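You operate a simulated robot arm through the tools that you are given. There is no shell and no other tool. Be economical: measure what you need, move in short steps, check, and stop when the job is done.

The job below is to be done with a simulated two-armed robot. You get a single attempt, and the scene is never put back.

## Task
Fit the green nozzle to the sauce tank and run herb sauce into the cup, up to its line.
Fine: latch the nozzle, shut the valve, stand the cup on the rail cart. Set down upright: cup.

Only the result counts: the job must be done as asked and must still hold three seconds after the hand-in. Knocking over, shifting, dropping, spilling or breaking anything else fails it.

## Robot
Two 7-joint arms with two-finger grippers on one trunk, on a base that drives. Base frame: it is fixed to the floor where the robot stands at the start and does not move with it; the origin is under the middle of the robot, x ahead of it, y to its left, z up; the surface under the hand at the start is at about z = 0.9. Units: m, rad, N and s.
The left shoulder is at the start at [0.025, 0.163, 1.332], the right one opposite. With the tool pointing down near the work surface each hand reaches from about 0.1 to 0.7 m from the robot's upright axis, wherever it stands, measured 20 degrees to its own side. Places, roughly: drip plate under the tank [0.7, 0.1, 0.9]; green tank valve [0.7, 0.1, 1.3]; latch with a yellow handle [0.6, 0, 1.2]; purple pump pad by the sauce tank [0.8, -0.2, 1.1]; top of the rail cart [0.7, -1.2, 0.9]. Payload 2.45 kg a hand.
Tool frame (each hand has its own): the origin (TCP) lies between the finger pads and is the grasp point; the fingertips stand 0.026 m ahead of it; z points along the fingers, y is the line along which they close. Largest opening 0.096 m; the body of the gripper starts 0.069 m behind the TCP.
Orientation is that of the tool frame in the base frame, as a unit quaternion [x, y, z, w]. With the fingers straight down and closing along the base's y, the tool's x points along the base's -x, its y along +y and its z along -z.

## Interface
- The arms move only by the tool nudge_tool. It takes "left_motion", "right_motion" or both (then of equal length, played together; a hand with none holds still); each is a list of rows, each a list of 7 numbers: the turn, a rotation vector about the base's x, y, z in rad, then the shift along the base's x, y, z in cm, then the opening in per cent of the stroke, from 0 (shut) to 100 (fully open). In form: [[rx, ry, rz, tx, ty, tz, claw], ...]. A call has 1 to 12 rows; each row shifts and turns the commanded pose from where the row before left it. Rows are played at 5 a second. More than 0.05 m and 0.15 rad between two rows, or a gripper value outside its range, and nothing of the call is played. Where a pose cannot be reached the arm comes as near as it can. A force on the tool above 40 N (or 10 N above the force at the start of the call, whichever is more), or a blocked arm, ends the call early, and 0.2 s more pass. Each finger halts on what it meets, pressing with about 21 N; the grip force reading is that of the motor and also rises with nothing between the fingers. The clock runs only during rows and for 0.2 s after the last one: add rows that do not move to give the fingers time. The reply holds the time, the measured pose of the TCP, the force on the tool along the base axes, the opening and the grip force, in the units named above and with some noise, with the torque about the TCP (base axes, N m) and any sound that the robot's microphone picked up, and new pictures: "pictures" is both (left out), scene, wrist or none (wrist: the cameras of the hands that moved).
- Cameras (640 x 400 px; columns grow to the right, rows downward): "scene" is now at [0.0624, 0.0298, 1.8055]; the picture's right is [0.34, -0.94, 0.00], its down [-0.71, -0.26, -0.66] and it looks along [0.62, 0.23, -0.75] (base axes); focal length 251 px, centre (320, 200). "left" rides on the left gripper at [0.082, -0.003, -0.098] in its tool frame; the picture's right is [0.04, 1.00, 0.00], its down [-0.73, 0.03, -0.68] and it looks along [-0.68, 0.03, 0.73] (tool axes); focal length 256 px, centre (320, 200). "right" rides on the right gripper at [0.082, 0.003, -0.098] in its tool frame; the picture's right is [-0.04, 1.00, 0.00], its down [-0.73, -0.03, -0.68] and it looks along [-0.68, -0.03, 0.73] (tool axes); focal length 256 px, centre (320, 200).
- slide_trunk(by): slides the trunk up (or, below 0, down) by that many m; the arms and the scene camera ride with it, the base frame stays. It gives what a move gives, with no picture.
- steer(legs): drives the robot by 1 to 6 legs, each [ahead, left, turn to the left] in m, m and rad, along the robot's own axes; the way and the turn of a leg run together, so that a leg with both is an arc; at most 1.5 m and 3.142 rad a leg. The arms and the cameras ride along, it lands a little off, and it stops where it bumps. It gives what a move gives, and a new picture of the scene camera.
- head_to(pan, tilt): turns the head with the scene camera to pan (to the left, within 2.094 rad either way) and tilt (down, from -0.506 to 1.204), counted from straight ahead of the robot. It gives what a move gives, and a new picture of the scene camera.
- point_at(camera, pixels): for up to 12 pixels [column, row] of the newest picture of that camera ("zoom" is the newest enlarged one), the place [x, y, z] in the base frame of the surface seen there, good to about 0.003 m. It takes no simulated time.
- zoom(camera, box): a new picture of the part [left, top, right, bottom] of that camera's present view, enlarged. It takes no simulated time.
- job_done(): hands the job in; it is judged then, once.

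Keep the steps short. Do not move on a guess: measure, check each grasp and each placing, and mend mistakes. In all there are 80 turns and 260 pictures (those below and enlarged ones count). Leave the grippers open and the arms clear of the work at the hand-in unless told otherwise, and finish with a single line.

The tools are called after "Request:" as a command line: name --argument value ..., lists and objects as JSON in quotes. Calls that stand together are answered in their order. nudge_tool: Moves the arms, as the interface text tells. Its arguments: {"type":"object","properties":{"left_motion":{"type":"array","items":{"type":"array","items":{"type":"number"}}},"right_motion":{"type":"array","items":{"type":"array","items":{"type":"number"}}},"pictures":{"type":"string","enum":["both","scene","wrist","none"]}},"required":[]} The other tools are called the same way: slide_trunk (by) slides the trunk up or down; steer (legs) drives the base; head_to (pan, tilt) turns the head that bears the scene camera; point_at (camera, pixels) gives the place of the surface under pixels of a picture; zoom (camera, box) takes an enlarged picture of a part of a camera's view; job_done () hands the job in.

At the start:

```text
t: 0.0
left_eef_pos: [0.421, 0.2981, 1.5235]
left_tcp_rot: [0.0, 1.0, -0.001, 0.0]
left_ft_force: [-0.3, 0.0, 0.1]
left_torque: [-0.02, 0.01, 0.02]
left_grip_width: 0.0959
left_finger_force: 0.0
right_eef_pos: [0.4476, -0.0697, 1.5175]
right_tcp_rot: [0.0, 1.0, 0.0, 0.0]
right_ft_force: [0.4, 0.5, -0.5]
right_torque: [0.03, 0.01, -0.06]
right_grip_width: 0.0959
right_finger_force: 0.0
trunk travel left (down, up): [-0.5, 0.067]
robot x, y, heading: [0.0014, 0.004, 0.002]
head pan, tilt: [0.349, 0.848]
```

scene: 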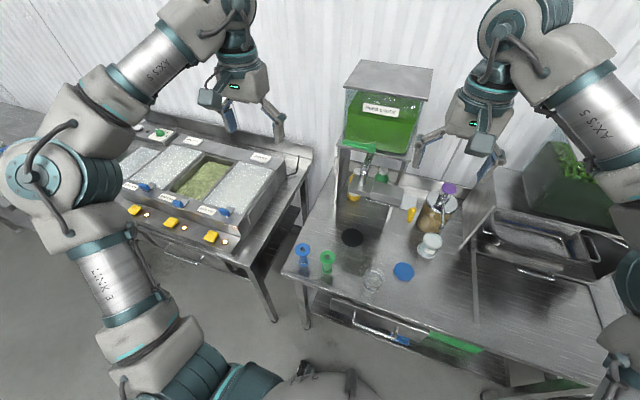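
right: 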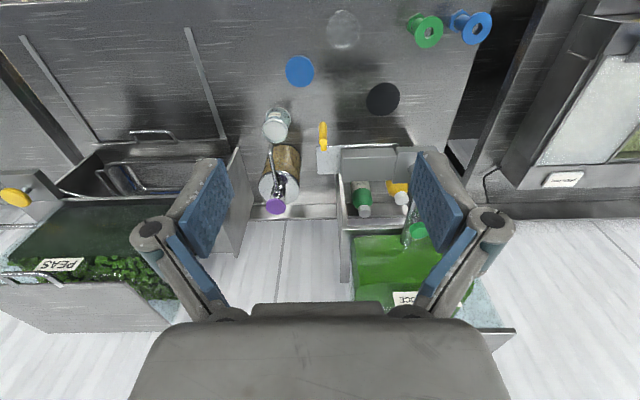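
left: 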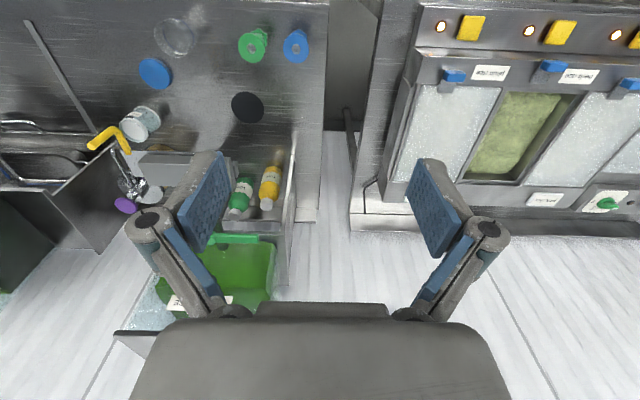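

I see the tank, two nozzles (blue at 303,252, green at 327,260), a glass cup at about (373,280) and a blue disc at (403,271). I'll enlarge and measure these.

Request:
zoom --camera "scene" --box '[280, 130, 480, 300]'

Request:
zoom --camera "left" --box '[60, 0, 340, 240]'

Request:
point_at --camera "scene" --pixels '[[303, 247], [327, 255], [327, 268], [373, 272], [374, 286], [403, 271], [352, 237], [411, 215], [355, 147], [390, 195], [365, 195], [448, 188]]'

```text
2.35 times, centred on (380, 215) of scene
```

zoom: 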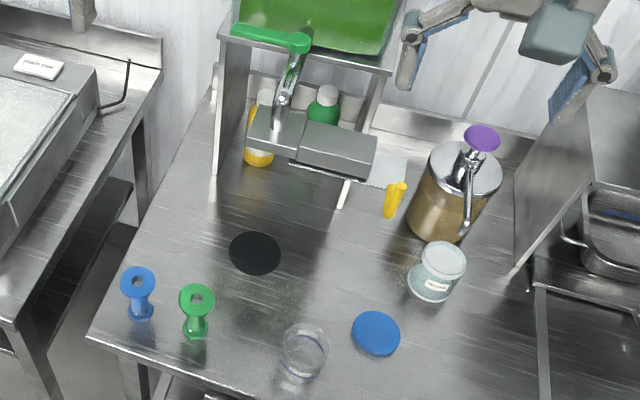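

```text
1.67 times, centred on (200, 120) of left
```

zoom: 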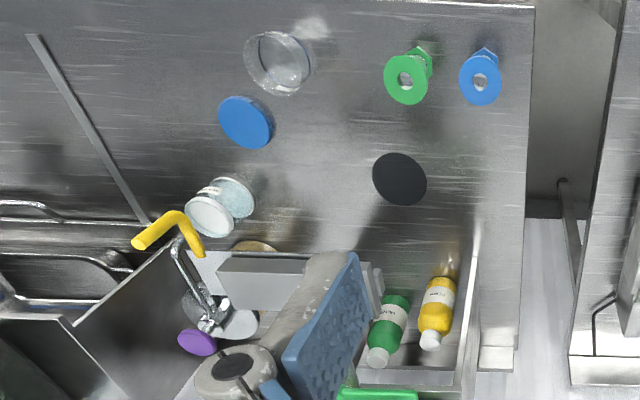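

```text
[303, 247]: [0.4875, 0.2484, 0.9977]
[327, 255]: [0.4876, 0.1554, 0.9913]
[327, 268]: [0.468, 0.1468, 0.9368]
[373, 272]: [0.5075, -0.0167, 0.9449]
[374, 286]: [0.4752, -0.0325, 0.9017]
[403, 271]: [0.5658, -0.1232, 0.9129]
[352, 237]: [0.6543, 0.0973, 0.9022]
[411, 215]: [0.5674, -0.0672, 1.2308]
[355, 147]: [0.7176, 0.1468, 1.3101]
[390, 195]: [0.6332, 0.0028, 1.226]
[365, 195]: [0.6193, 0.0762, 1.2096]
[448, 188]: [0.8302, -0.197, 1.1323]
```

I need a front view of the outlet and latch. Both hands are in free space, so I'll slide the trunk down 0.25 m and look level toward the tank.

Request:
slide_trunk --by -0.25

Request:
head_to --pan 0.1 --tilt 0.5

```text
t: 2.6
left_eef_pos: [0.4155, 0.2976, 1.2731]
left_tcp_rot: [0.001, 1.0, 0.0, 0.001]
left_ft_force: [0.2, 0.7, -0.2]
left_torque: [-0.05, -0.02, 0.03]
left_grip_width: 0.096
left_finger_force: 0.2
right_eef_pos: [0.4432, -0.0697, 1.2686]
right_tcp_rot: [0.0, 1.0, 0.0, 0.001]
right_ft_force: [-0.3, 0.9, 0.3]
right_torque: [0.02, -0.02, -0.03]
right_grip_width: 0.0961
right_finger_force: 0.2
trunk travel left (down, up): [-0.25, 0.317]
robot x, y, heading: [0.0036, -0.0013, -0.003]
head pan, tilt: [0.349, 0.848]
```

```text
t: 3.4
left_eef_pos: [0.4177, 0.2975, 1.2726]
left_tcp_rot: [0.0, 1.0, 0.0, 0.001]
left_ft_force: [-0.2, 0.7, -0.5]
left_torque: [0.0, 0.02, -0.03]
left_grip_width: 0.096
left_finger_force: 0.1
right_eef_pos: [0.4436, -0.0699, 1.269]
right_tcp_rot: [0.0, 1.0, 0.0, 0.001]
right_ft_force: [-0.5, 0.3, -0.2]
right_torque: [-0.02, -0.01, 0.0]
right_grip_width: 0.0961
right_finger_force: 0.1
trunk travel left (down, up): [-0.25, 0.317]
robot x, y, heading: [0.0028, 0.0024, -0.004]
head pan, tilt: [0.099, 0.499]
```

scene: 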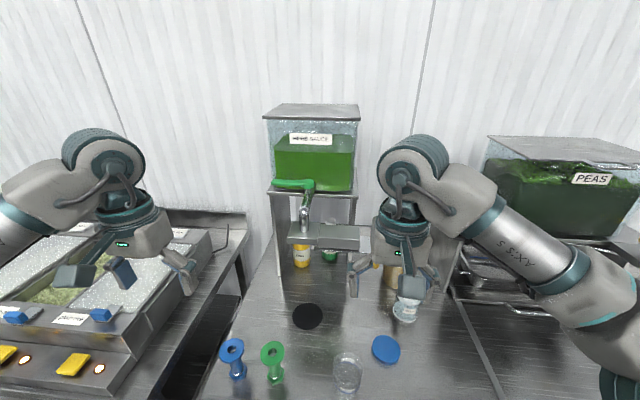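

The right hand hides the latch. I'll move it right and back, then enlarge the mount.

Request:
nudge_tool --right_motion '[[0, 0, 0, -3, -4, 0, 100], [0, 0, 0, -2, -4.5, 0, 100], [0, 0, 0, 0, -4.9, 0, 100], [0, 0, 0, 0, -4.9, 0, 100], [0, 0, 0, 0, -4.5, 0, 100]]' --pictures "none"

Request:
zoom --camera "scene" --box '[260, 160, 420, 260]'

Request:
zoom --camera "scene" --box '[200, 280, 430, 400]'

```text
t: 4.6
left_eef_pos: [0.4172, 0.2962, 1.2744]
left_tcp_rot: [0.0, 1.0, 0.0, 0.001]
left_ft_force: [-0.3, 0.4, 0.9]
left_torque: [-0.01, 0.0, 0.01]
left_grip_width: 0.0962
left_finger_force: 0.0
right_eef_pos: [0.3926, -0.2988, 1.2689]
right_tcp_rot: [0.0, 1.0, 0.001, 0.002]
right_ft_force: [-0.4, -0.3, -0.2]
right_torque: [0.02, 0.0, -0.01]
right_grip_width: 0.0963
right_finger_force: 0.0
trunk travel left (down, up): [-0.25, 0.317]
robot x, y, heading: [-0.0016, -0.0005, -0.003]
head pan, tilt: [0.099, 0.499]
```

```text
4.00 times, centred on (340, 210) of scene
```

zoom: 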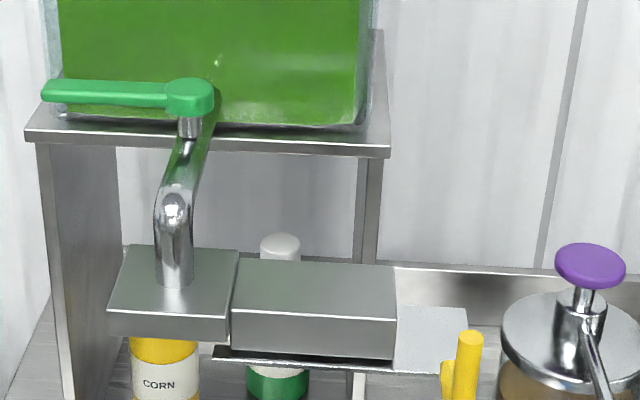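

```text
2.78 times, centred on (315, 340) of scene
```

zoom: 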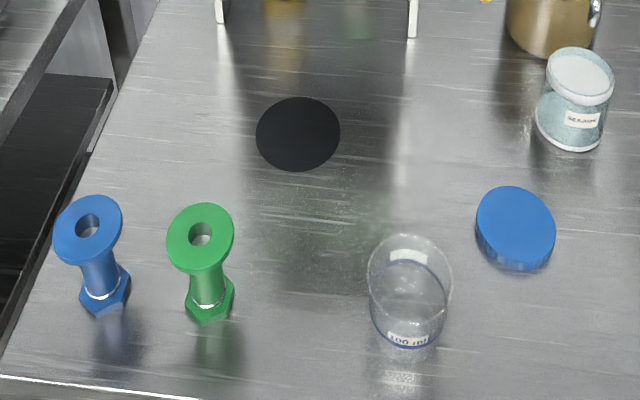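

The outlet head and the slide block are visible, but their undersides aren't. I'll pitch the left hand forward to about 60° and lower it in front of the mount, so its wrist camera looks up at the socket.

Request:
nudge_tool --left_motion '[[0, -0.15, 0, -1, -2, -1, 100], [0, -0.15, 0, -1, -2.5, -1, 100], [0, -0.15, 0, -1, -2.5, -2, 100], [0, -0.15, 0, 0, -2.5, -2, 100], [0, -0.15, 0, 0, -2.5, -2, 100], [0, -0.15, 0, 0, -2.5, -2, 100], [0, -0.15, 0, 0, -2.5, -2, 100], [0, 0, 0, 0, 0, 0, 100]]' --pictures "both"

```text
t: 6.4
left_eef_pos: [0.3889, 0.1239, 1.1549]
left_tcp_rot: [0.0, 0.865, 0.001, 0.502]
left_ft_force: [0.0, -0.1, -0.1]
left_torque: [0.02, 0.03, 0.0]
left_grip_width: 0.0962
left_finger_force: 0.1
left hand out of reach, approached as far as the arm can: row 7
right_eef_pos: [0.3933, -0.2998, 1.2675]
right_tcp_rot: [-0.001, 1.0, 0.001, 0.002]
right_ft_force: [-0.6, -0.8, 0.0]
right_torque: [0.01, -0.04, 0.04]
right_grip_width: 0.0961
right_finger_force: 0.0
trunk travel left (down, up): [-0.25, 0.317]
robot x, y, heading: [-0.0022, 0.0019, -0.001]
head pan, tilt: [0.099, 0.499]
```

scene: 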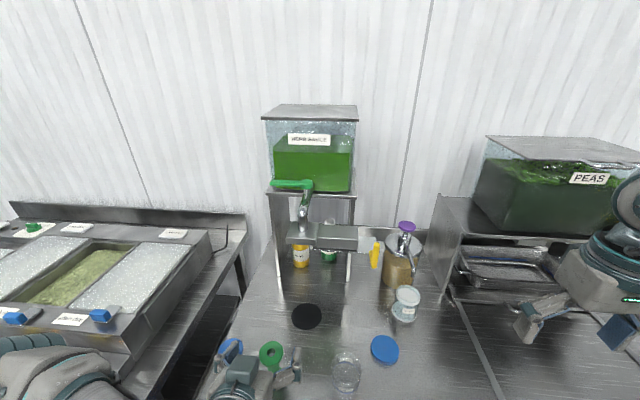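
left: 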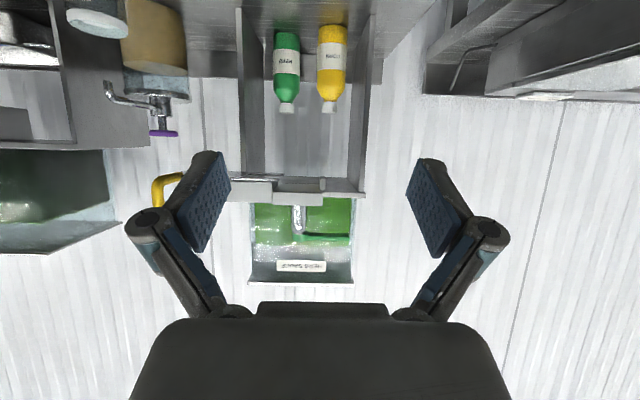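

The left camera (upside-down view) shows the mount around (290,188). I'll enlarge it, and the latch in the scene view too.

Request:
zoom --camera "left" --box '[140, 150, 370, 290]'

Request:
zoom --camera "scene" --box '[260, 170, 440, 290]'

Request:
point_at --camera "left" --pixels '[[305, 193], [300, 183], [250, 190], [165, 185], [270, 200], [300, 178]]'

Request:
point_at --camera "scene" --pixels '[[290, 241], [313, 245], [358, 251], [290, 224], [318, 224], [358, 228], [376, 245], [303, 230], [307, 187], [278, 184]]'

```text
2.78 times, centred on (255, 220) of left
```

zoom: 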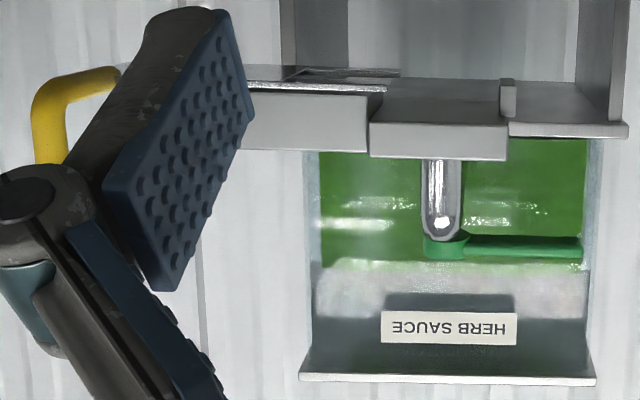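

```text
3.33 times, centred on (350, 230) of scene
```

zoom: 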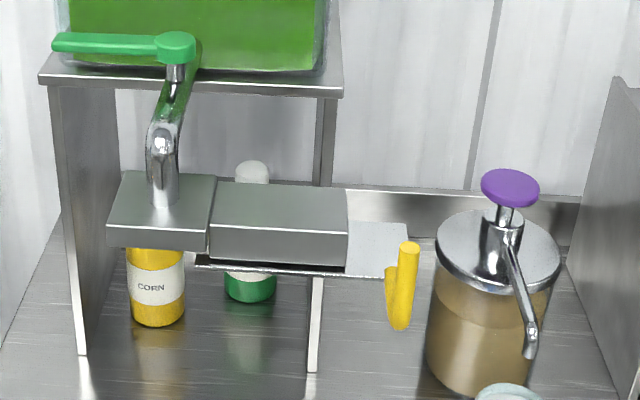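

```text
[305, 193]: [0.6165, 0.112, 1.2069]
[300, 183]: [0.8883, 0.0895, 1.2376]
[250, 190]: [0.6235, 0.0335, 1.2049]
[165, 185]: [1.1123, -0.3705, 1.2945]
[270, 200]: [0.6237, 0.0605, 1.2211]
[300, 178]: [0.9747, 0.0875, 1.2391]
```

```text
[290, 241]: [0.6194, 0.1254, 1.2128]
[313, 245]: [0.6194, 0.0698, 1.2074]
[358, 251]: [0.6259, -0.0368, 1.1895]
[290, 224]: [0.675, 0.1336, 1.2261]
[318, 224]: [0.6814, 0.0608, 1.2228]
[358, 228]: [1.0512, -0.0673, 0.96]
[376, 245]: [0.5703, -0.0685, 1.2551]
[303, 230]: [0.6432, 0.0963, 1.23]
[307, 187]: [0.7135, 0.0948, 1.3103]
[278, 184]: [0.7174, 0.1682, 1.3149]
```

The head plate spans about x 0.617–0.68, y 0.065–0.13, with its underside near z 1.20. A thin slide plate with the yellow handle runs below the right block. I'll move the left hand forward, lower and more level to see the underside.

Request:
nudge_tool --left_motion '[[0, -0.15, 0, 3, -2, 0, 100], [0, -0.15, 0, 3, -2, -1, 100], [0, 0, 0, 2, -2, -2, 100], [0, 0, 0, 0, 0, -3, 100], [0, 0, 0, 0, 0, 0, 100]]' --pictures "wrist"

Request:
zoom --camera "left" --box '[140, 60, 460, 260]'

```text
t: 7.6
left_eef_pos: [0.4697, 0.0653, 1.0964]
left_tcp_rot: [0.0, 0.78, 0.0, 0.625]
left_ft_force: [-0.1, -0.9, 0.1]
left_torque: [-0.02, -0.02, 0.01]
left_grip_width: 0.0961
left_finger_force: 0.1
right_eef_pos: [0.3922, -0.2985, 1.2685]
right_tcp_rot: [0.0, 1.0, 0.001, 0.002]
right_ft_force: [0.0, -1.0, 0.6]
right_torque: [-0.01, -0.07, 0.02]
right_grip_width: 0.0959
right_finger_force: 0.0
trunk travel left (down, up): [-0.25, 0.317]
robot x, y, heading: [0.0034, -0.0014, 0.003]
head pan, tilt: [0.099, 0.499]
```

left: 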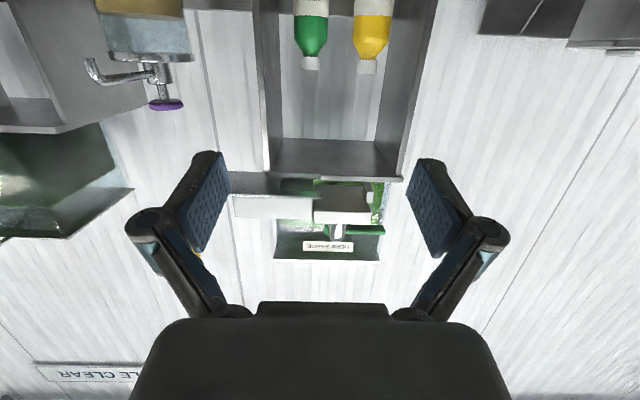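

```text
2.00 times, centred on (300, 160) of left
```

zoom: 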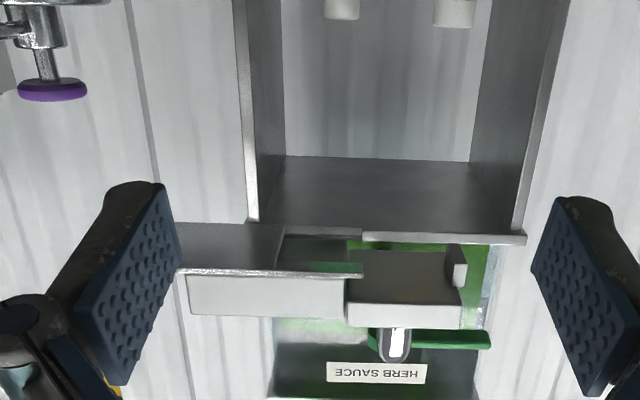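

The slide is a two-pronged fork moving along y. A small stop hangs at the head's left end. I'll enlarge further and measure.

Request:
zoom --camera "left" --box '[220, 160, 400, 240]'

Request:
point_at --camera "left" --pixels '[[320, 196], [278, 196], [250, 196], [340, 192], [372, 193], [317, 178], [290, 178], [285, 186], [240, 181], [318, 214], [371, 213]]'

```text
3.56 times, centred on (310, 200) of left
```

zoom: 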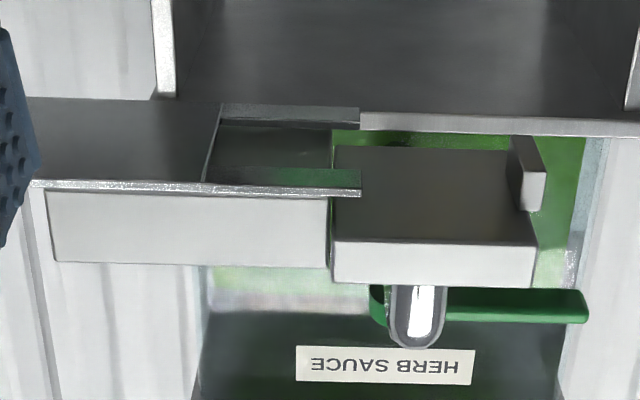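

```text
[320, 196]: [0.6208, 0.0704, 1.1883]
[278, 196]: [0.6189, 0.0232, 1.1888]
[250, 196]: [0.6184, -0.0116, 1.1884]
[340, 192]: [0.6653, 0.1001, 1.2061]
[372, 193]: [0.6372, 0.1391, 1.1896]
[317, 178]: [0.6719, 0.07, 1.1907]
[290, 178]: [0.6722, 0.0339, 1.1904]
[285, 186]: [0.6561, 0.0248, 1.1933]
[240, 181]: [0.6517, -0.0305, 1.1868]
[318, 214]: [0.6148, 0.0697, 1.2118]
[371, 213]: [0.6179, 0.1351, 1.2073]
```

The fork's prongs are at x ≈ 0.62–0.635 and 0.67–0.68, with tips at y ≈ 0.07 and the plate at z ≈ 1.19. The head underside is at z ≈ 1.206. Next I'll measure the nozzles and cup by tilting the head down.

Request:
head_to --pan 0.1 --tilt 0.75

Request:
zoom --camera "scene" --box '[200, 200, 440, 350]'

```text
t: 8.4
left_eef_pos: [0.4692, 0.0651, 1.0973]
left_tcp_rot: [-0.001, 0.781, 0.001, 0.625]
left_ft_force: [0.0, -0.3, -0.5]
left_torque: [0.02, 0.0, 0.0]
left_grip_width: 0.096
left_finger_force: 0.1
right_eef_pos: [0.3933, -0.2992, 1.2681]
right_tcp_rot: [0.001, 1.0, 0.001, 0.001]
right_ft_force: [0.6, -0.6, 0.7]
right_torque: [0.0, -0.01, -0.03]
right_grip_width: 0.0962
right_finger_force: 0.1
trunk travel left (down, up): [-0.25, 0.317]
robot x, y, heading: [0.0018, 0.0021, 0.001]
head pan, tilt: [0.099, 0.75]
```

scene: 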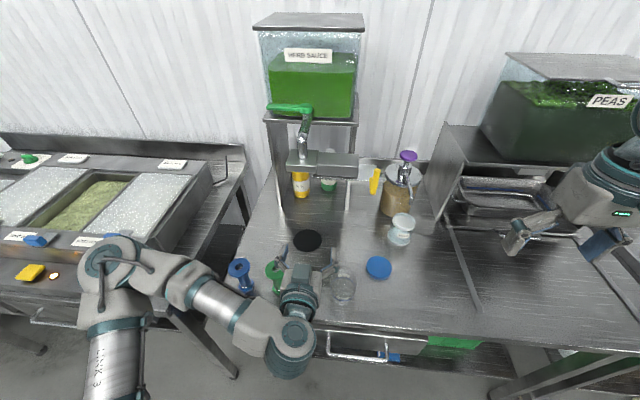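

```text
2.67 times, centred on (320, 275) of scene
```

zoom: 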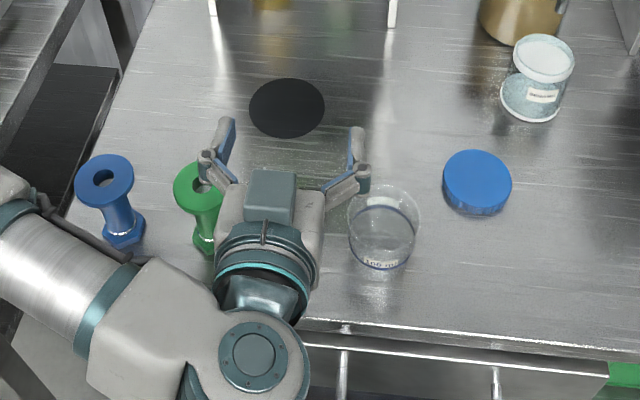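

I'll back the left hand away, up and left, so the green nozzle is in clear view.

Request:
nudge_tool --left_motion '[[0, 0, 0, -3, 2, 2, 100], [0, 0, 0, -3, 4, 2, 100], [0, 0.1, 0, -2, 4.5, 2, 50], [0, 0.1, 0, 0, 4.5, 2, 50], [0, 0, 0, 0, 4.5, 2, 50], [0, 0, 0, 0, 4.5, 2, 50]]' --pictures "both"

Request:
zoom --camera "scene" --box '[220, 230, 380, 330]'

```text
refused: row 2 steps farther than a row can; nothing moved
```

```text
4.00 times, centred on (300, 280) of scene
```

zoom: 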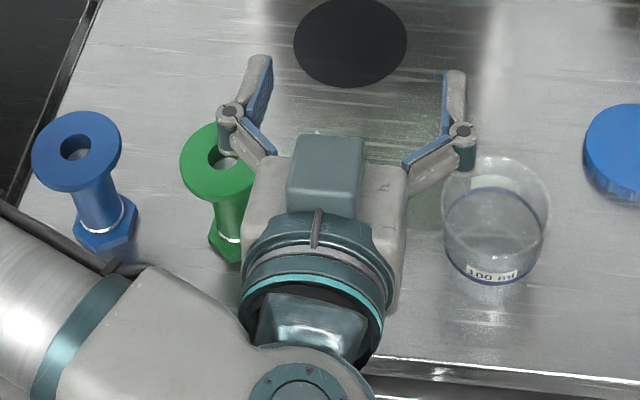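

The step limit is 5 cm in total, so I'll use smaller steps.

Request:
nudge_tool --left_motion '[[0, 0, 0, -3, 2, 2, 100], [0, 0, 0, -3, 3, 2, 100], [0, 0.1, 0, -2, 4, 2, 50], [0, 0.1, 0, 0, 4.5, 2, 50], [0, 0, 0, 0, 4.5, 2, 50], [0, 0, 0, 0, 4.5, 2, 50]]' --pictures "scene"

Request:
zoom --camera "scene" --box '[220, 230, 380, 330]'

```text
t: 9.8
left_eef_pos: [0.4207, 0.2681, 1.237]
left_tcp_rot: [0.0, 0.839, -0.001, 0.544]
left_ft_force: [0.3, -0.3, 0.0]
left_torque: [-0.03, -0.01, -0.02]
left_grip_width: 0.048
left_finger_force: 0.1
left hand out of reach, approached as far as the arm can: row 1, 2, 3
right_eef_pos: [0.3933, -0.2972, 1.2691]
right_tcp_rot: [0.0, 1.0, 0.0, 0.002]
right_ft_force: [-0.9, -0.2, 0.2]
right_torque: [0.02, 0.0, 0.0]
right_grip_width: 0.0959
right_finger_force: 0.0
trunk travel left (down, up): [-0.25, 0.317]
robot x, y, heading: [0.0022, 0.0007, 0.001]
head pan, tilt: [0.099, 0.75]
```

scene: 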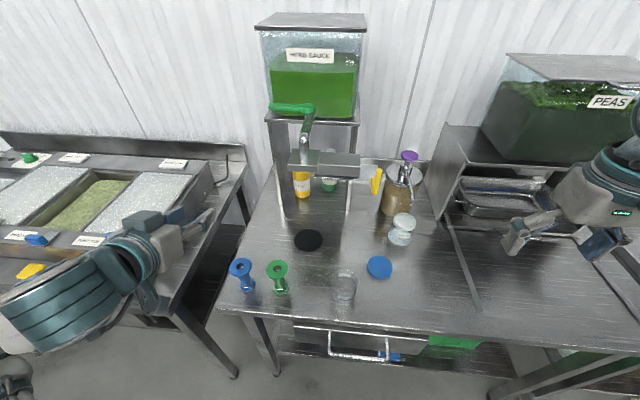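

```text
4.00 times, centred on (300, 280) of scene
```

zoom: 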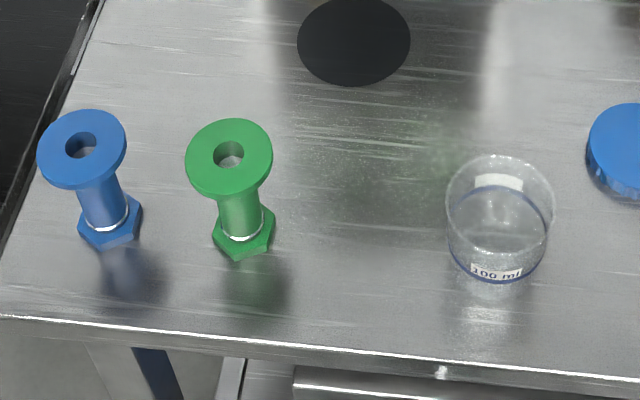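

Clear view now. I'll measure nozzle, cup and table edge in this enlargement.

Request:
point_at --camera "zoom" --pixels '[[188, 158], [271, 158], [230, 121], [228, 195], [212, 190], [240, 213], [242, 232], [240, 255], [215, 240], [272, 225], [75, 320], [350, 40]]'

Request:
point_at --camera "zoom" --pixels '[[449, 205], [550, 215], [500, 157], [497, 238], [497, 272], [451, 250], [495, 284], [547, 235], [620, 140], [620, 200], [125, 140], [500, 215]]'

Request:
zoom --camera "scene" --box '[315, 250, 405, 310]'

```text
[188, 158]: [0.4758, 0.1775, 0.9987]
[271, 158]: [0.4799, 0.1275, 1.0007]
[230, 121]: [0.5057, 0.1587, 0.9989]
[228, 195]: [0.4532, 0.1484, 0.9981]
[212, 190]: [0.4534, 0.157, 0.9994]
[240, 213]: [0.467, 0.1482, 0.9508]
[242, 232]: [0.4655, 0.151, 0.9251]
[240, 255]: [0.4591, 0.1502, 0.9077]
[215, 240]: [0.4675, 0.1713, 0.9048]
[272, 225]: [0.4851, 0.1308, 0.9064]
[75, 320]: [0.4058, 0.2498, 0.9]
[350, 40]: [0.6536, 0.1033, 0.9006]
```

```text
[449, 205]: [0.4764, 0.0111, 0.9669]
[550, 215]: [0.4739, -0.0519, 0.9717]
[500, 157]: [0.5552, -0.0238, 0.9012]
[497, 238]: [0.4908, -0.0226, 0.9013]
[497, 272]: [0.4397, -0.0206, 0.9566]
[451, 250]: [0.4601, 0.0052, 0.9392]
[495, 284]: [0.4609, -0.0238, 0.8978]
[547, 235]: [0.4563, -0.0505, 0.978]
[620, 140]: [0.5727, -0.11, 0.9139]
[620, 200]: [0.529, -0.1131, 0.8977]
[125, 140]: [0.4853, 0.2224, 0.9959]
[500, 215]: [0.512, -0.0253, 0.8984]
```

```text
6.67 times, centred on (360, 280) of scene
```

zoom: 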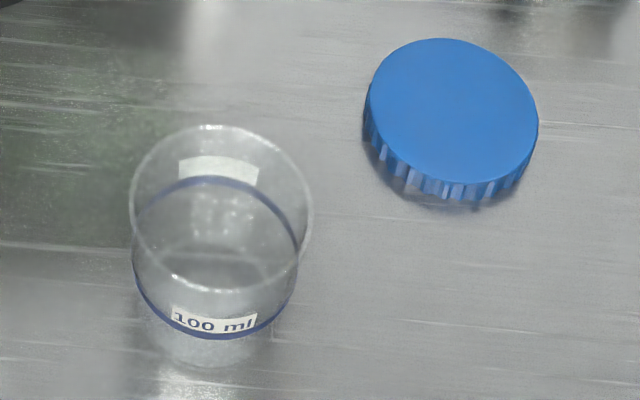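

Green nozzle: axis at (0.478, 0.152), flange radius 0.025, top at z 0.999, hex foot up to about 0.92. The stem can be gripped at z ≈ 0.945. I'll bring the left hand above it in the near-level pose, partly open, and look.

Request:
nudge_tool --left_motion '[[0, -0.1, 0, 1.5, -3, -3, 80], [0, -0.1, 0, 1.5, -3, -3, 80], [0, -0.05, 0, 1.5, -3, -3, 80], [0, 0, 0, 1, -2.6, -3, 80], [0, 0, 0, 0, 0, -3, 80], [0, 0, 0, 0, 0, 0, 80]]' --pictures "both"

```text
t: 11.2
left_eef_pos: [0.4938, 0.1431, 1.0989]
left_tcp_rot: [0.0, 0.764, 0.0, 0.645]
left_ft_force: [0.6, -0.6, 0.2]
left_torque: [0.02, -0.02, -0.02]
left_grip_width: 0.0768
left_finger_force: 0.1
left hand out of reach, approached as far as the arm can: row 2, 3
right_eef_pos: [0.3929, -0.298, 1.2686]
right_tcp_rot: [0.0, 1.0, 0.001, 0.002]
right_ft_force: [0.9, -0.4, -0.4]
right_torque: [0.01, -0.01, -0.01]
right_grip_width: 0.0959
right_finger_force: 0.1
trunk travel left (down, up): [-0.25, 0.317]
robot x, y, heading: [0.0013, 0.0011, -0.002]
head pan, tilt: [0.099, 0.75]
```

scene: 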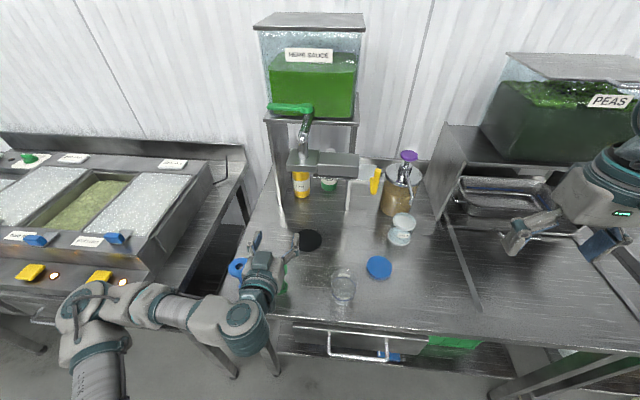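
left: 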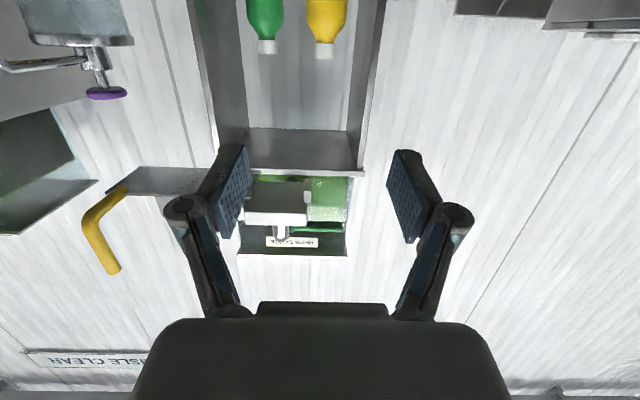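

The arm is cramped close in. I'll drive straight back 0.12 m (both hands are above everything) to gain room.

Request:
steer --legs '[[-0.12, 0, 0]]'

```text
t: 12.4
left_eef_pos: [0.3763, 0.1435, 1.0973]
left_tcp_rot: [0.0, 0.765, 0.001, 0.644]
left_ft_force: [-0.7, 0.1, -0.4]
left_torque: [-0.01, 0.02, -0.02]
left_grip_width: 0.0768
left_finger_force: 0.0
right_eef_pos: [0.2753, -0.2996, 1.2679]
right_tcp_rot: [0.0, 1.0, 0.001, 0.0]
right_ft_force: [-0.6, -0.1, -0.2]
right_torque: [-0.02, -0.02, -0.04]
right_grip_width: 0.096
right_finger_force: 0.0
trunk travel left (down, up): [-0.25, 0.317]
robot x, y, heading: [-0.1171, 0.0007, 0.004]
head pan, tilt: [0.099, 0.75]
```

scene: 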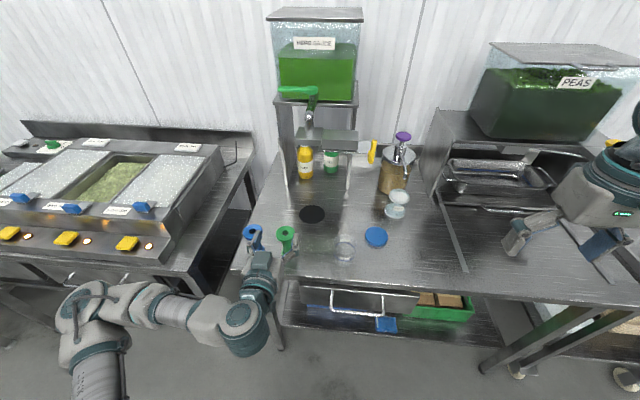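

Clear room now. I'll lower the left hand in front of the table to z ≈ 0.945, centred on y 0.152, then take a wrist picture.

Request:
nudge_tool --left_motion '[[0, 0, 0, 0, 0.8, -3.5, 80], [0, 0, 0, 0, 0, -4, 80], [0, 0, 0, 0, 0, -4, 80], [0, 0, 0, 0, 0, -3.5, 80], [0, 0, 0, 0, 0, 0, 80]]' --pictures "both"

```text
t: 13.6
left_eef_pos: [0.3775, 0.1299, 0.966]
left_tcp_rot: [-0.004, 0.764, 0.001, 0.645]
left_ft_force: [0.1, 1.0, 0.8]
left_torque: [-0.02, 0.03, 0.01]
left_grip_width: 0.0768
left_finger_force: 0.0
left hand out of reach, approached as far as the arm can: row 1, 3, 4
right_eef_pos: [0.2698, -0.2912, 1.2733]
right_tcp_rot: [-0.001, 1.0, -0.001, 0.004]
right_ft_force: [-0.2, 0.2, 1.1]
right_torque: [-0.03, -0.03, 0.01]
right_grip_width: 0.096
right_finger_force: 0.1
trunk travel left (down, up): [-0.25, 0.317]
robot x, y, heading: [-0.1175, 0.0059, 0.003]
head pan, tilt: [0.099, 0.75]
```

scene: 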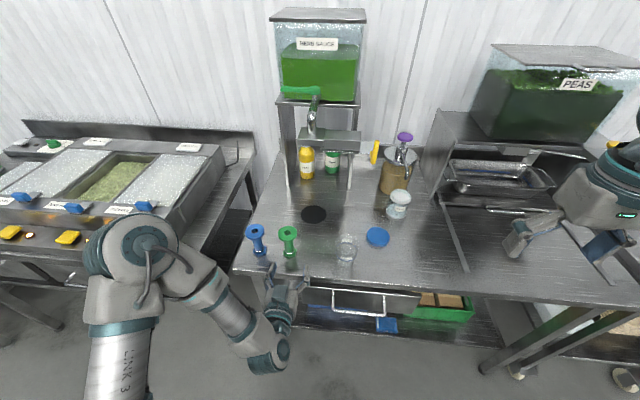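
left: 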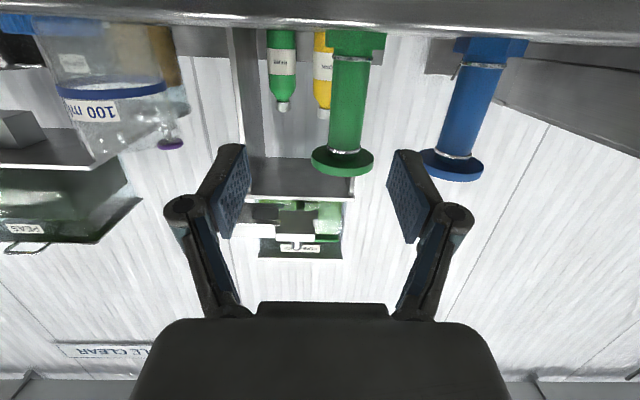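

The reply shows y 0.130 and z 0.966, slightly off the command. I'll move forward 3 cm, still short of the nozzle (flange starts at x 0.453), and see whether it comes right.

Request:
nudge_tool --left_motion '[[0, 0, 0, 1.5, 0, 0, 80], [0, 0, 0, 1.5, 0, 0, 80], [0, 0, 0, 0, 0, 0, 80]]' --pictures "wrist"

```text
t: 14.4
left_eef_pos: [0.4077, 0.1231, 0.9676]
left_tcp_rot: [-0.003, 0.764, 0.003, 0.645]
left_ft_force: [0.0, 0.4, 0.9]
left_torque: [-0.01, 0.0, 0.0]
left_grip_width: 0.077
left_finger_force: 0.1
left hand out of reach, approached as far as the arm can: row 1, 2
right_eef_pos: [0.2731, -0.2961, 1.2707]
right_tcp_rot: [-0.001, 1.0, 0.0, 0.004]
right_ft_force: [0.3, 1.1, 0.0]
right_torque: [-0.04, 0.02, 0.04]
right_grip_width: 0.0959
right_finger_force: 0.0
trunk travel left (down, up): [-0.25, 0.317]
robot x, y, heading: [-0.1155, 0.0006, -0.001]
head pan, tilt: [0.099, 0.75]
```

left: 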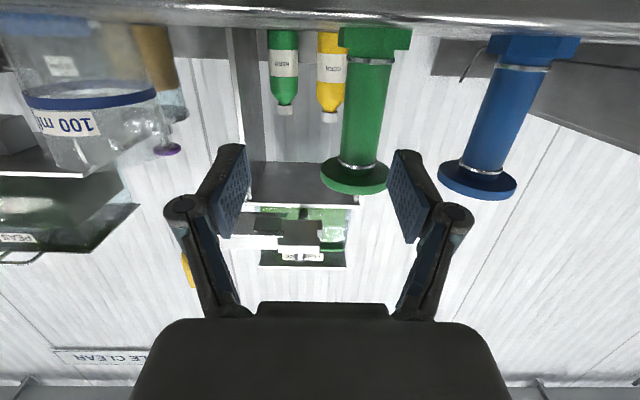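

The left hand stays 3 cm short in y, so a joint limit is near. I'll try a pitch nearer 62°, which is still fine for gripping the stem, and ask again for y 0.152.

Request:
nudge_tool --left_motion '[[0, 0.15, 0, 0, 0, 0, 80], [0, 0.15, 0, 0, 0, 0, 80], [0, 0, 0, 0, 0, 0, 80]]' --pictures "wrist"

```text
t: 15.2
left_eef_pos: [0.4065, 0.1197, 0.9673]
left_tcp_rot: [0.0, 0.852, 0.001, 0.524]
left_ft_force: [0.0, 1.0, 0.5]
left_torque: [-0.03, -0.02, 0.0]
left_grip_width: 0.0766
left_finger_force: 0.1
right_eef_pos: [0.2725, -0.2991, 1.2698]
right_tcp_rot: [0.0, 1.0, 0.001, 0.002]
right_ft_force: [0.0, 0.0, -0.1]
right_torque: [0.03, 0.03, -0.02]
right_grip_width: 0.0963
right_finger_force: 0.1
trunk travel left (down, up): [-0.25, 0.317]
robot x, y, heading: [-0.122, 0.0003, 0.002]
head pan, tilt: [0.099, 0.75]
```

left: 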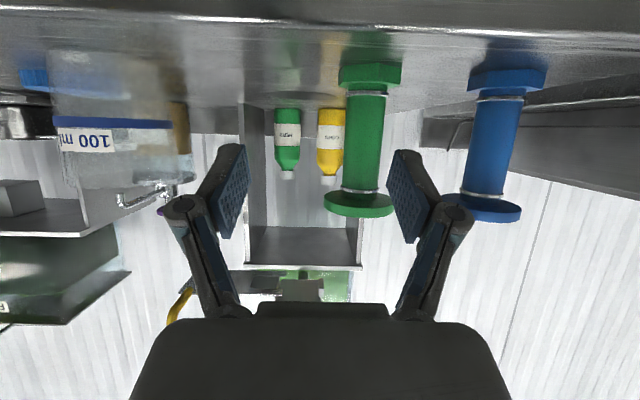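

In reach again, and the command now starts from the true pose. I'll shift y +3.2 cm and z −2 cm.

Request:
nudge_tool --left_motion '[[0, 0, 0, 0, 1.6, -1, 80], [0, 0, 0, 0, 1.6, -1, 80], [0, 0, 0, 0, 0, 0, 80]]' --pictures "wrist"

```text
t: 16.0
left_eef_pos: [0.4055, 0.1519, 0.9485]
left_tcp_rot: [0.001, 0.851, 0.0, 0.525]
left_ft_force: [0.8, 0.1, 0.2]
left_torque: [0.01, -0.04, 0.03]
left_grip_width: 0.0769
left_finger_force: 0.1
right_eef_pos: [0.2725, -0.2989, 1.2695]
right_tcp_rot: [0.0, 1.0, 0.001, 0.003]
right_ft_force: [-0.6, 0.6, 0.8]
right_torque: [-0.01, 0.03, -0.03]
right_grip_width: 0.0958
right_finger_force: 0.1
trunk travel left (down, up): [-0.25, 0.317]
robot x, y, heading: [-0.1162, -0.0009, -0.002]
head pan, tilt: [0.099, 0.75]
```

left: 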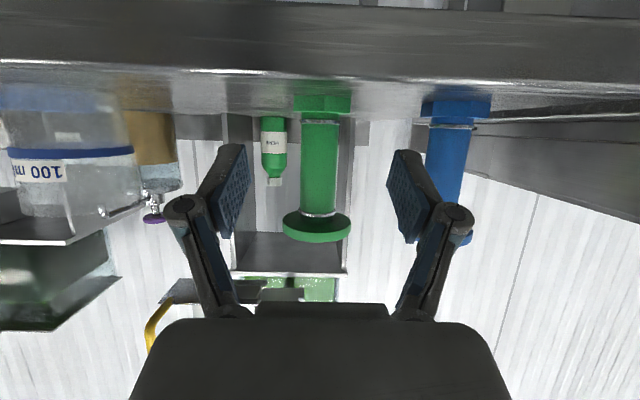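

Nozzle is centred between the fingers (column 318). I'll narrow to about 60% for clearance from the blue nozzle and advance 7.2 cm.

Request:
nudge_tool --left_motion '[[0, 0, 0, 1.5, 0, 0, 60], [0, 0, 0, 2, 0, 0, 60], [0, 0, 0, 2, 0, 0, 60], [0, 0, 0, 1.8, 0, 0, 60], [0, 0, 0, 0, 0, 0, 60]]' --pictures "both"

```text
t: 17.2
left_eef_pos: [0.4799, 0.1513, 0.9497]
left_tcp_rot: [0.0, 0.851, 0.001, 0.525]
left_ft_force: [-0.8, -0.1, -0.5]
left_torque: [0.01, -0.02, 0.02]
left_grip_width: 0.0574
left_finger_force: 0.0
right_eef_pos: [0.2714, -0.2983, 1.2696]
right_tcp_rot: [0.0, 1.0, 0.001, 0.004]
right_ft_force: [-1.1, 0.4, -0.3]
right_torque: [-0.02, -0.02, -0.02]
right_grip_width: 0.096
right_finger_force: 0.0
trunk travel left (down, up): [-0.25, 0.317]
robot x, y, heading: [-0.1163, 0.0002, 0.001]
head pan, tilt: [0.099, 0.75]
```

scene: 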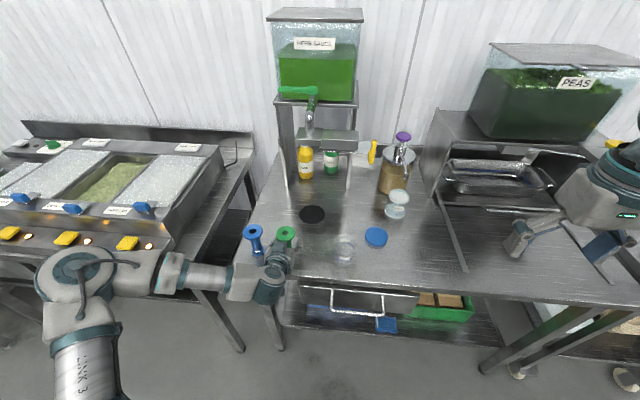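
left: 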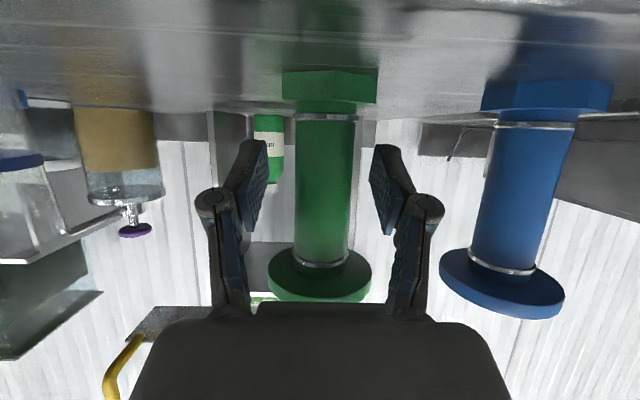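

The stem stands between the pads. I'll close, pausing for the fingers.

Request:
nudge_tool --left_motion '[[0, 0, 0, 0, 0, 0, 30], [0, 0, 0, 0, 0, 0, 15], [0, 0, 0, 0, 0, 0, 0], [0, 0, 0, 0, 0, 0, 0]]' --pictures "wrist"

```text
t: 18.2
left_eef_pos: [0.4803, 0.1517, 0.948]
left_tcp_rot: [0.0, 0.852, 0.0, 0.524]
left_ft_force: [-0.3, -0.4, -0.2]
left_torque: [-0.01, 0.0, 0.0]
left_grip_width: 0.0255
left_finger_force: 20.9
right_eef_pos: [0.2715, -0.2992, 1.2703]
right_tcp_rot: [0.0, 1.0, 0.001, 0.003]
right_ft_force: [-0.6, 1.1, -0.3]
right_torque: [0.0, 0.01, 0.02]
right_grip_width: 0.0961
right_finger_force: 0.1
trunk travel left (down, up): [-0.25, 0.317]
robot x, y, heading: [-0.1167, 0.0028, -0.003]
head pan, tilt: [0.099, 0.75]
```

left: 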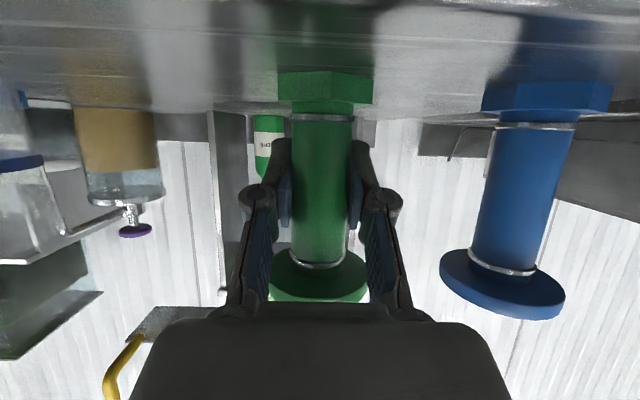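

Firm hold (width 0.0255, force 21 N). I'll lift straight up 12 cm, then check.

Request:
nudge_tool --left_motion '[[0, 0, 0, 0, 0, 1.5, 0], [0, 0, 0, 0, 0, 3, 0], [0, 0, 0, 0, 0, 4, 0], [0, 0, 0, 0, 0, 4, 0], [0, 0, 0, 0, 0, 0, 0]]' --pictures "both"

Request:
zoom --camera "scene" --box '[260, 80, 420, 180]'

```text
t: 19.4
left_eef_pos: [0.4814, 0.153, 1.0722]
left_tcp_rot: [0.0, 0.852, 0.001, 0.524]
left_ft_force: [0.3, 0.4, -0.3]
left_torque: [-0.01, -0.01, 0.02]
left_grip_width: 0.0253
left_finger_force: 20.7
right_eef_pos: [0.2728, -0.2994, 1.2688]
right_tcp_rot: [0.0, 1.0, 0.001, 0.004]
right_ft_force: [0.0, -1.5, 0.3]
right_torque: [0.03, -0.01, 0.0]
right_grip_width: 0.0962
right_finger_force: 0.1
trunk travel left (down, up): [-0.25, 0.317]
robot x, y, heading: [-0.1159, -0.004, -0.003]
head pan, tilt: [0.099, 0.75]
```

scene: 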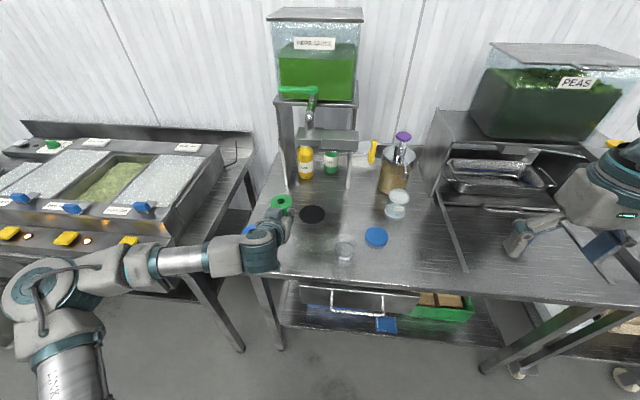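
left: 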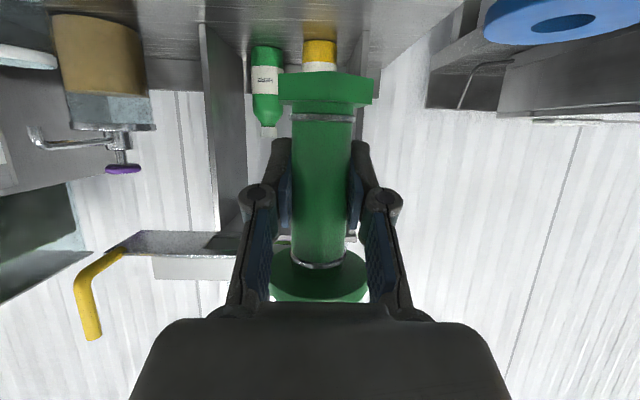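

```text
4.00 times, centred on (340, 130) of scene
```

zoom: 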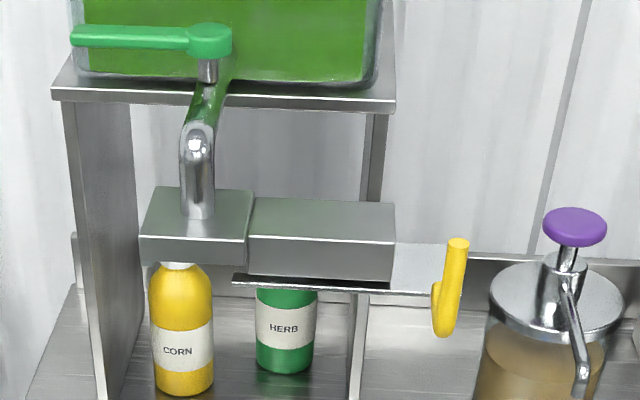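

Nozzle lifted upright. I'll measure the head corners, pipe foot, prong tip, valve pivot and yellow handle in this enlargement, and the drip disc and flange in the scene.

Request:
point_at --camera "zoom" --pixels '[[144, 238], [244, 244], [163, 190], [250, 194], [185, 212], [213, 212], [198, 217], [236, 284], [456, 245], [446, 330], [210, 40], [207, 75]]'

Request:
point_at --camera "scene" --pixels '[[301, 214], [324, 214], [312, 206], [312, 222], [273, 203], [291, 203], [281, 197], [281, 208]]'

```text
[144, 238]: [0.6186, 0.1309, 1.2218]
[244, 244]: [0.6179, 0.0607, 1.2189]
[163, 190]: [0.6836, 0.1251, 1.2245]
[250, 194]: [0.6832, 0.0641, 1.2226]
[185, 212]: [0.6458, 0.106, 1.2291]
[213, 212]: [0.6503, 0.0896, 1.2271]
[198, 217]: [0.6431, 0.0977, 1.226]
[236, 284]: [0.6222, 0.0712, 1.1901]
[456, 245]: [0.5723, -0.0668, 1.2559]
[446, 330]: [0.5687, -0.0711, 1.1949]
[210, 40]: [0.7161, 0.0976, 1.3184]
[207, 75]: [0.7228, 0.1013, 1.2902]
```

```text
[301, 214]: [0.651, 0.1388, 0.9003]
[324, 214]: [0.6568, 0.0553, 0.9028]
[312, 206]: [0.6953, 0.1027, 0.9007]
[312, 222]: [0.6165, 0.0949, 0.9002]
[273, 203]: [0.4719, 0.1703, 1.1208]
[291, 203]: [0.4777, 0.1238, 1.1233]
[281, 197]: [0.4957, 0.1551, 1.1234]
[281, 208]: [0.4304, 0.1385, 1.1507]
```

Head centre is (0.651, 0.098) and nozzle top is TCP + 0.051. Target TCP is (0.653, 0.099), ending near z 1.155. I'll first move forward to x ≈ 0.60 at z ≈ 1.115, with the flange below the fork, and check.

Request:
nudge_tool --left_motion '[[0, 0, 0, 2, -2, 1.5, 0], [0, 0, 0, 3, -2, 1.5, 0], [0, 0, 0, 3.5, -1.4, 1.3, 0], [0, 0, 0, 3.5, 0, 0, 0], [0, 0, 0, 0, 0, 0, 0]]' --pictures "both"

```text
t: 20.6
left_eef_pos: [0.5988, 0.0992, 1.1143]
left_tcp_rot: [0.0, 0.852, 0.0, 0.524]
left_ft_force: [0.1, -0.6, -0.9]
left_torque: [0.01, -0.02, -0.02]
left_grip_width: 0.0254
left_finger_force: 20.6
right_eef_pos: [0.2706, -0.2981, 1.2695]
right_tcp_rot: [-0.001, 1.0, 0.001, 0.004]
right_ft_force: [0.9, -0.2, -0.4]
right_torque: [0.02, -0.01, -0.01]
right_grip_width: 0.096
right_finger_force: 0.1
trunk travel left (down, up): [-0.25, 0.317]
robot x, y, heading: [-0.1193, 0.0009, -0.001]
head pan, tilt: [0.099, 0.75]
```

scene: 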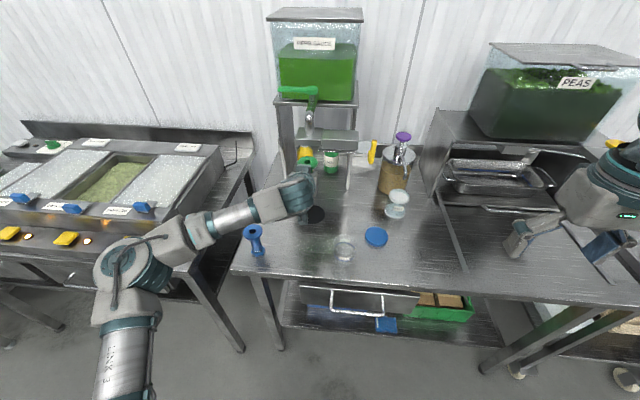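
left: 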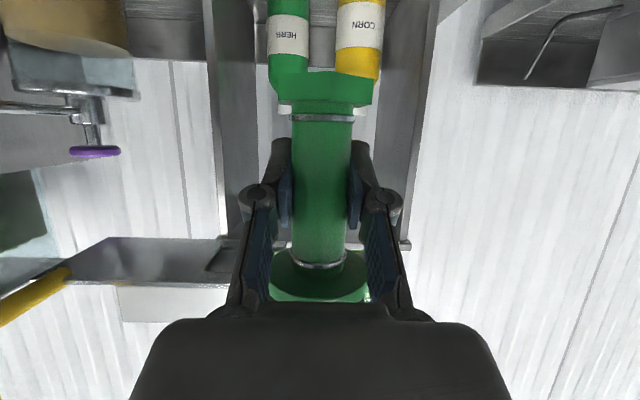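

On track. I'll move 5.4 cm more in x, with the flange top at 1.165 still under the fork at 1.187.

Request:
nudge_tool --left_motion '[[0, 0, 0, 2, 0, 0, 0], [0, 0, 0, 2, 0, 0, 0], [0, 0, 0, 1.4, 0, 0, 0], [0, 0, 0, 0, 0, 0, 0]]' --pictures "both"

Request:
zoom --camera "scene" --box '[260, 90, 400, 190]'

```text
t: 21.6
left_eef_pos: [0.6545, 0.0984, 1.1155]
left_tcp_rot: [-0.001, 0.851, 0.002, 0.525]
left_ft_force: [-0.9, -0.4, -1.3]
left_torque: [0.0, 0.0, 0.0]
left_grip_width: 0.0255
left_finger_force: 20.8
right_eef_pos: [0.2712, -0.3001, 1.2688]
right_tcp_rot: [0.0, 1.0, 0.002, 0.002]
right_ft_force: [-0.9, 0.7, 0.6]
right_torque: [-0.02, 0.0, 0.04]
right_grip_width: 0.096
right_finger_force: 0.1
trunk travel left (down, up): [-0.25, 0.317]
robot x, y, heading: [-0.1165, 0.0025, -0.002]
head pan, tilt: [0.099, 0.75]
```

scene: 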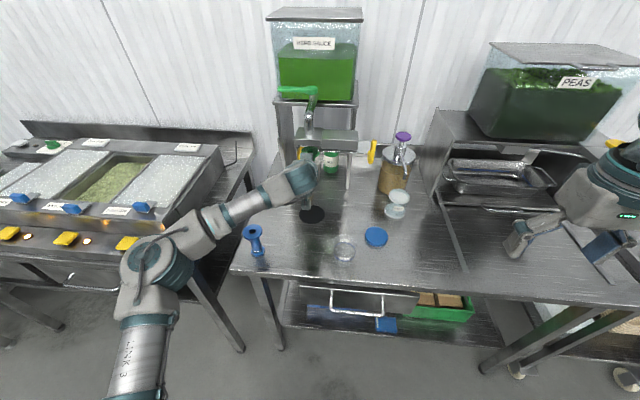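
left: 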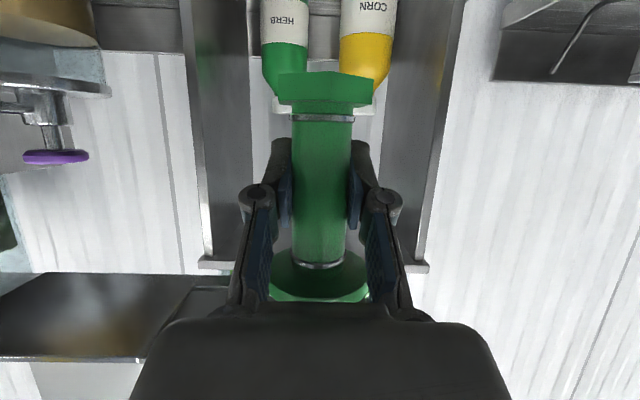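

```text
4.00 times, centred on (330, 140) of scene
```

zoom: 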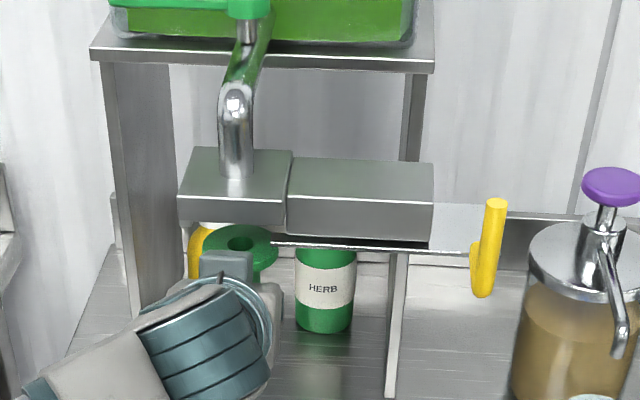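

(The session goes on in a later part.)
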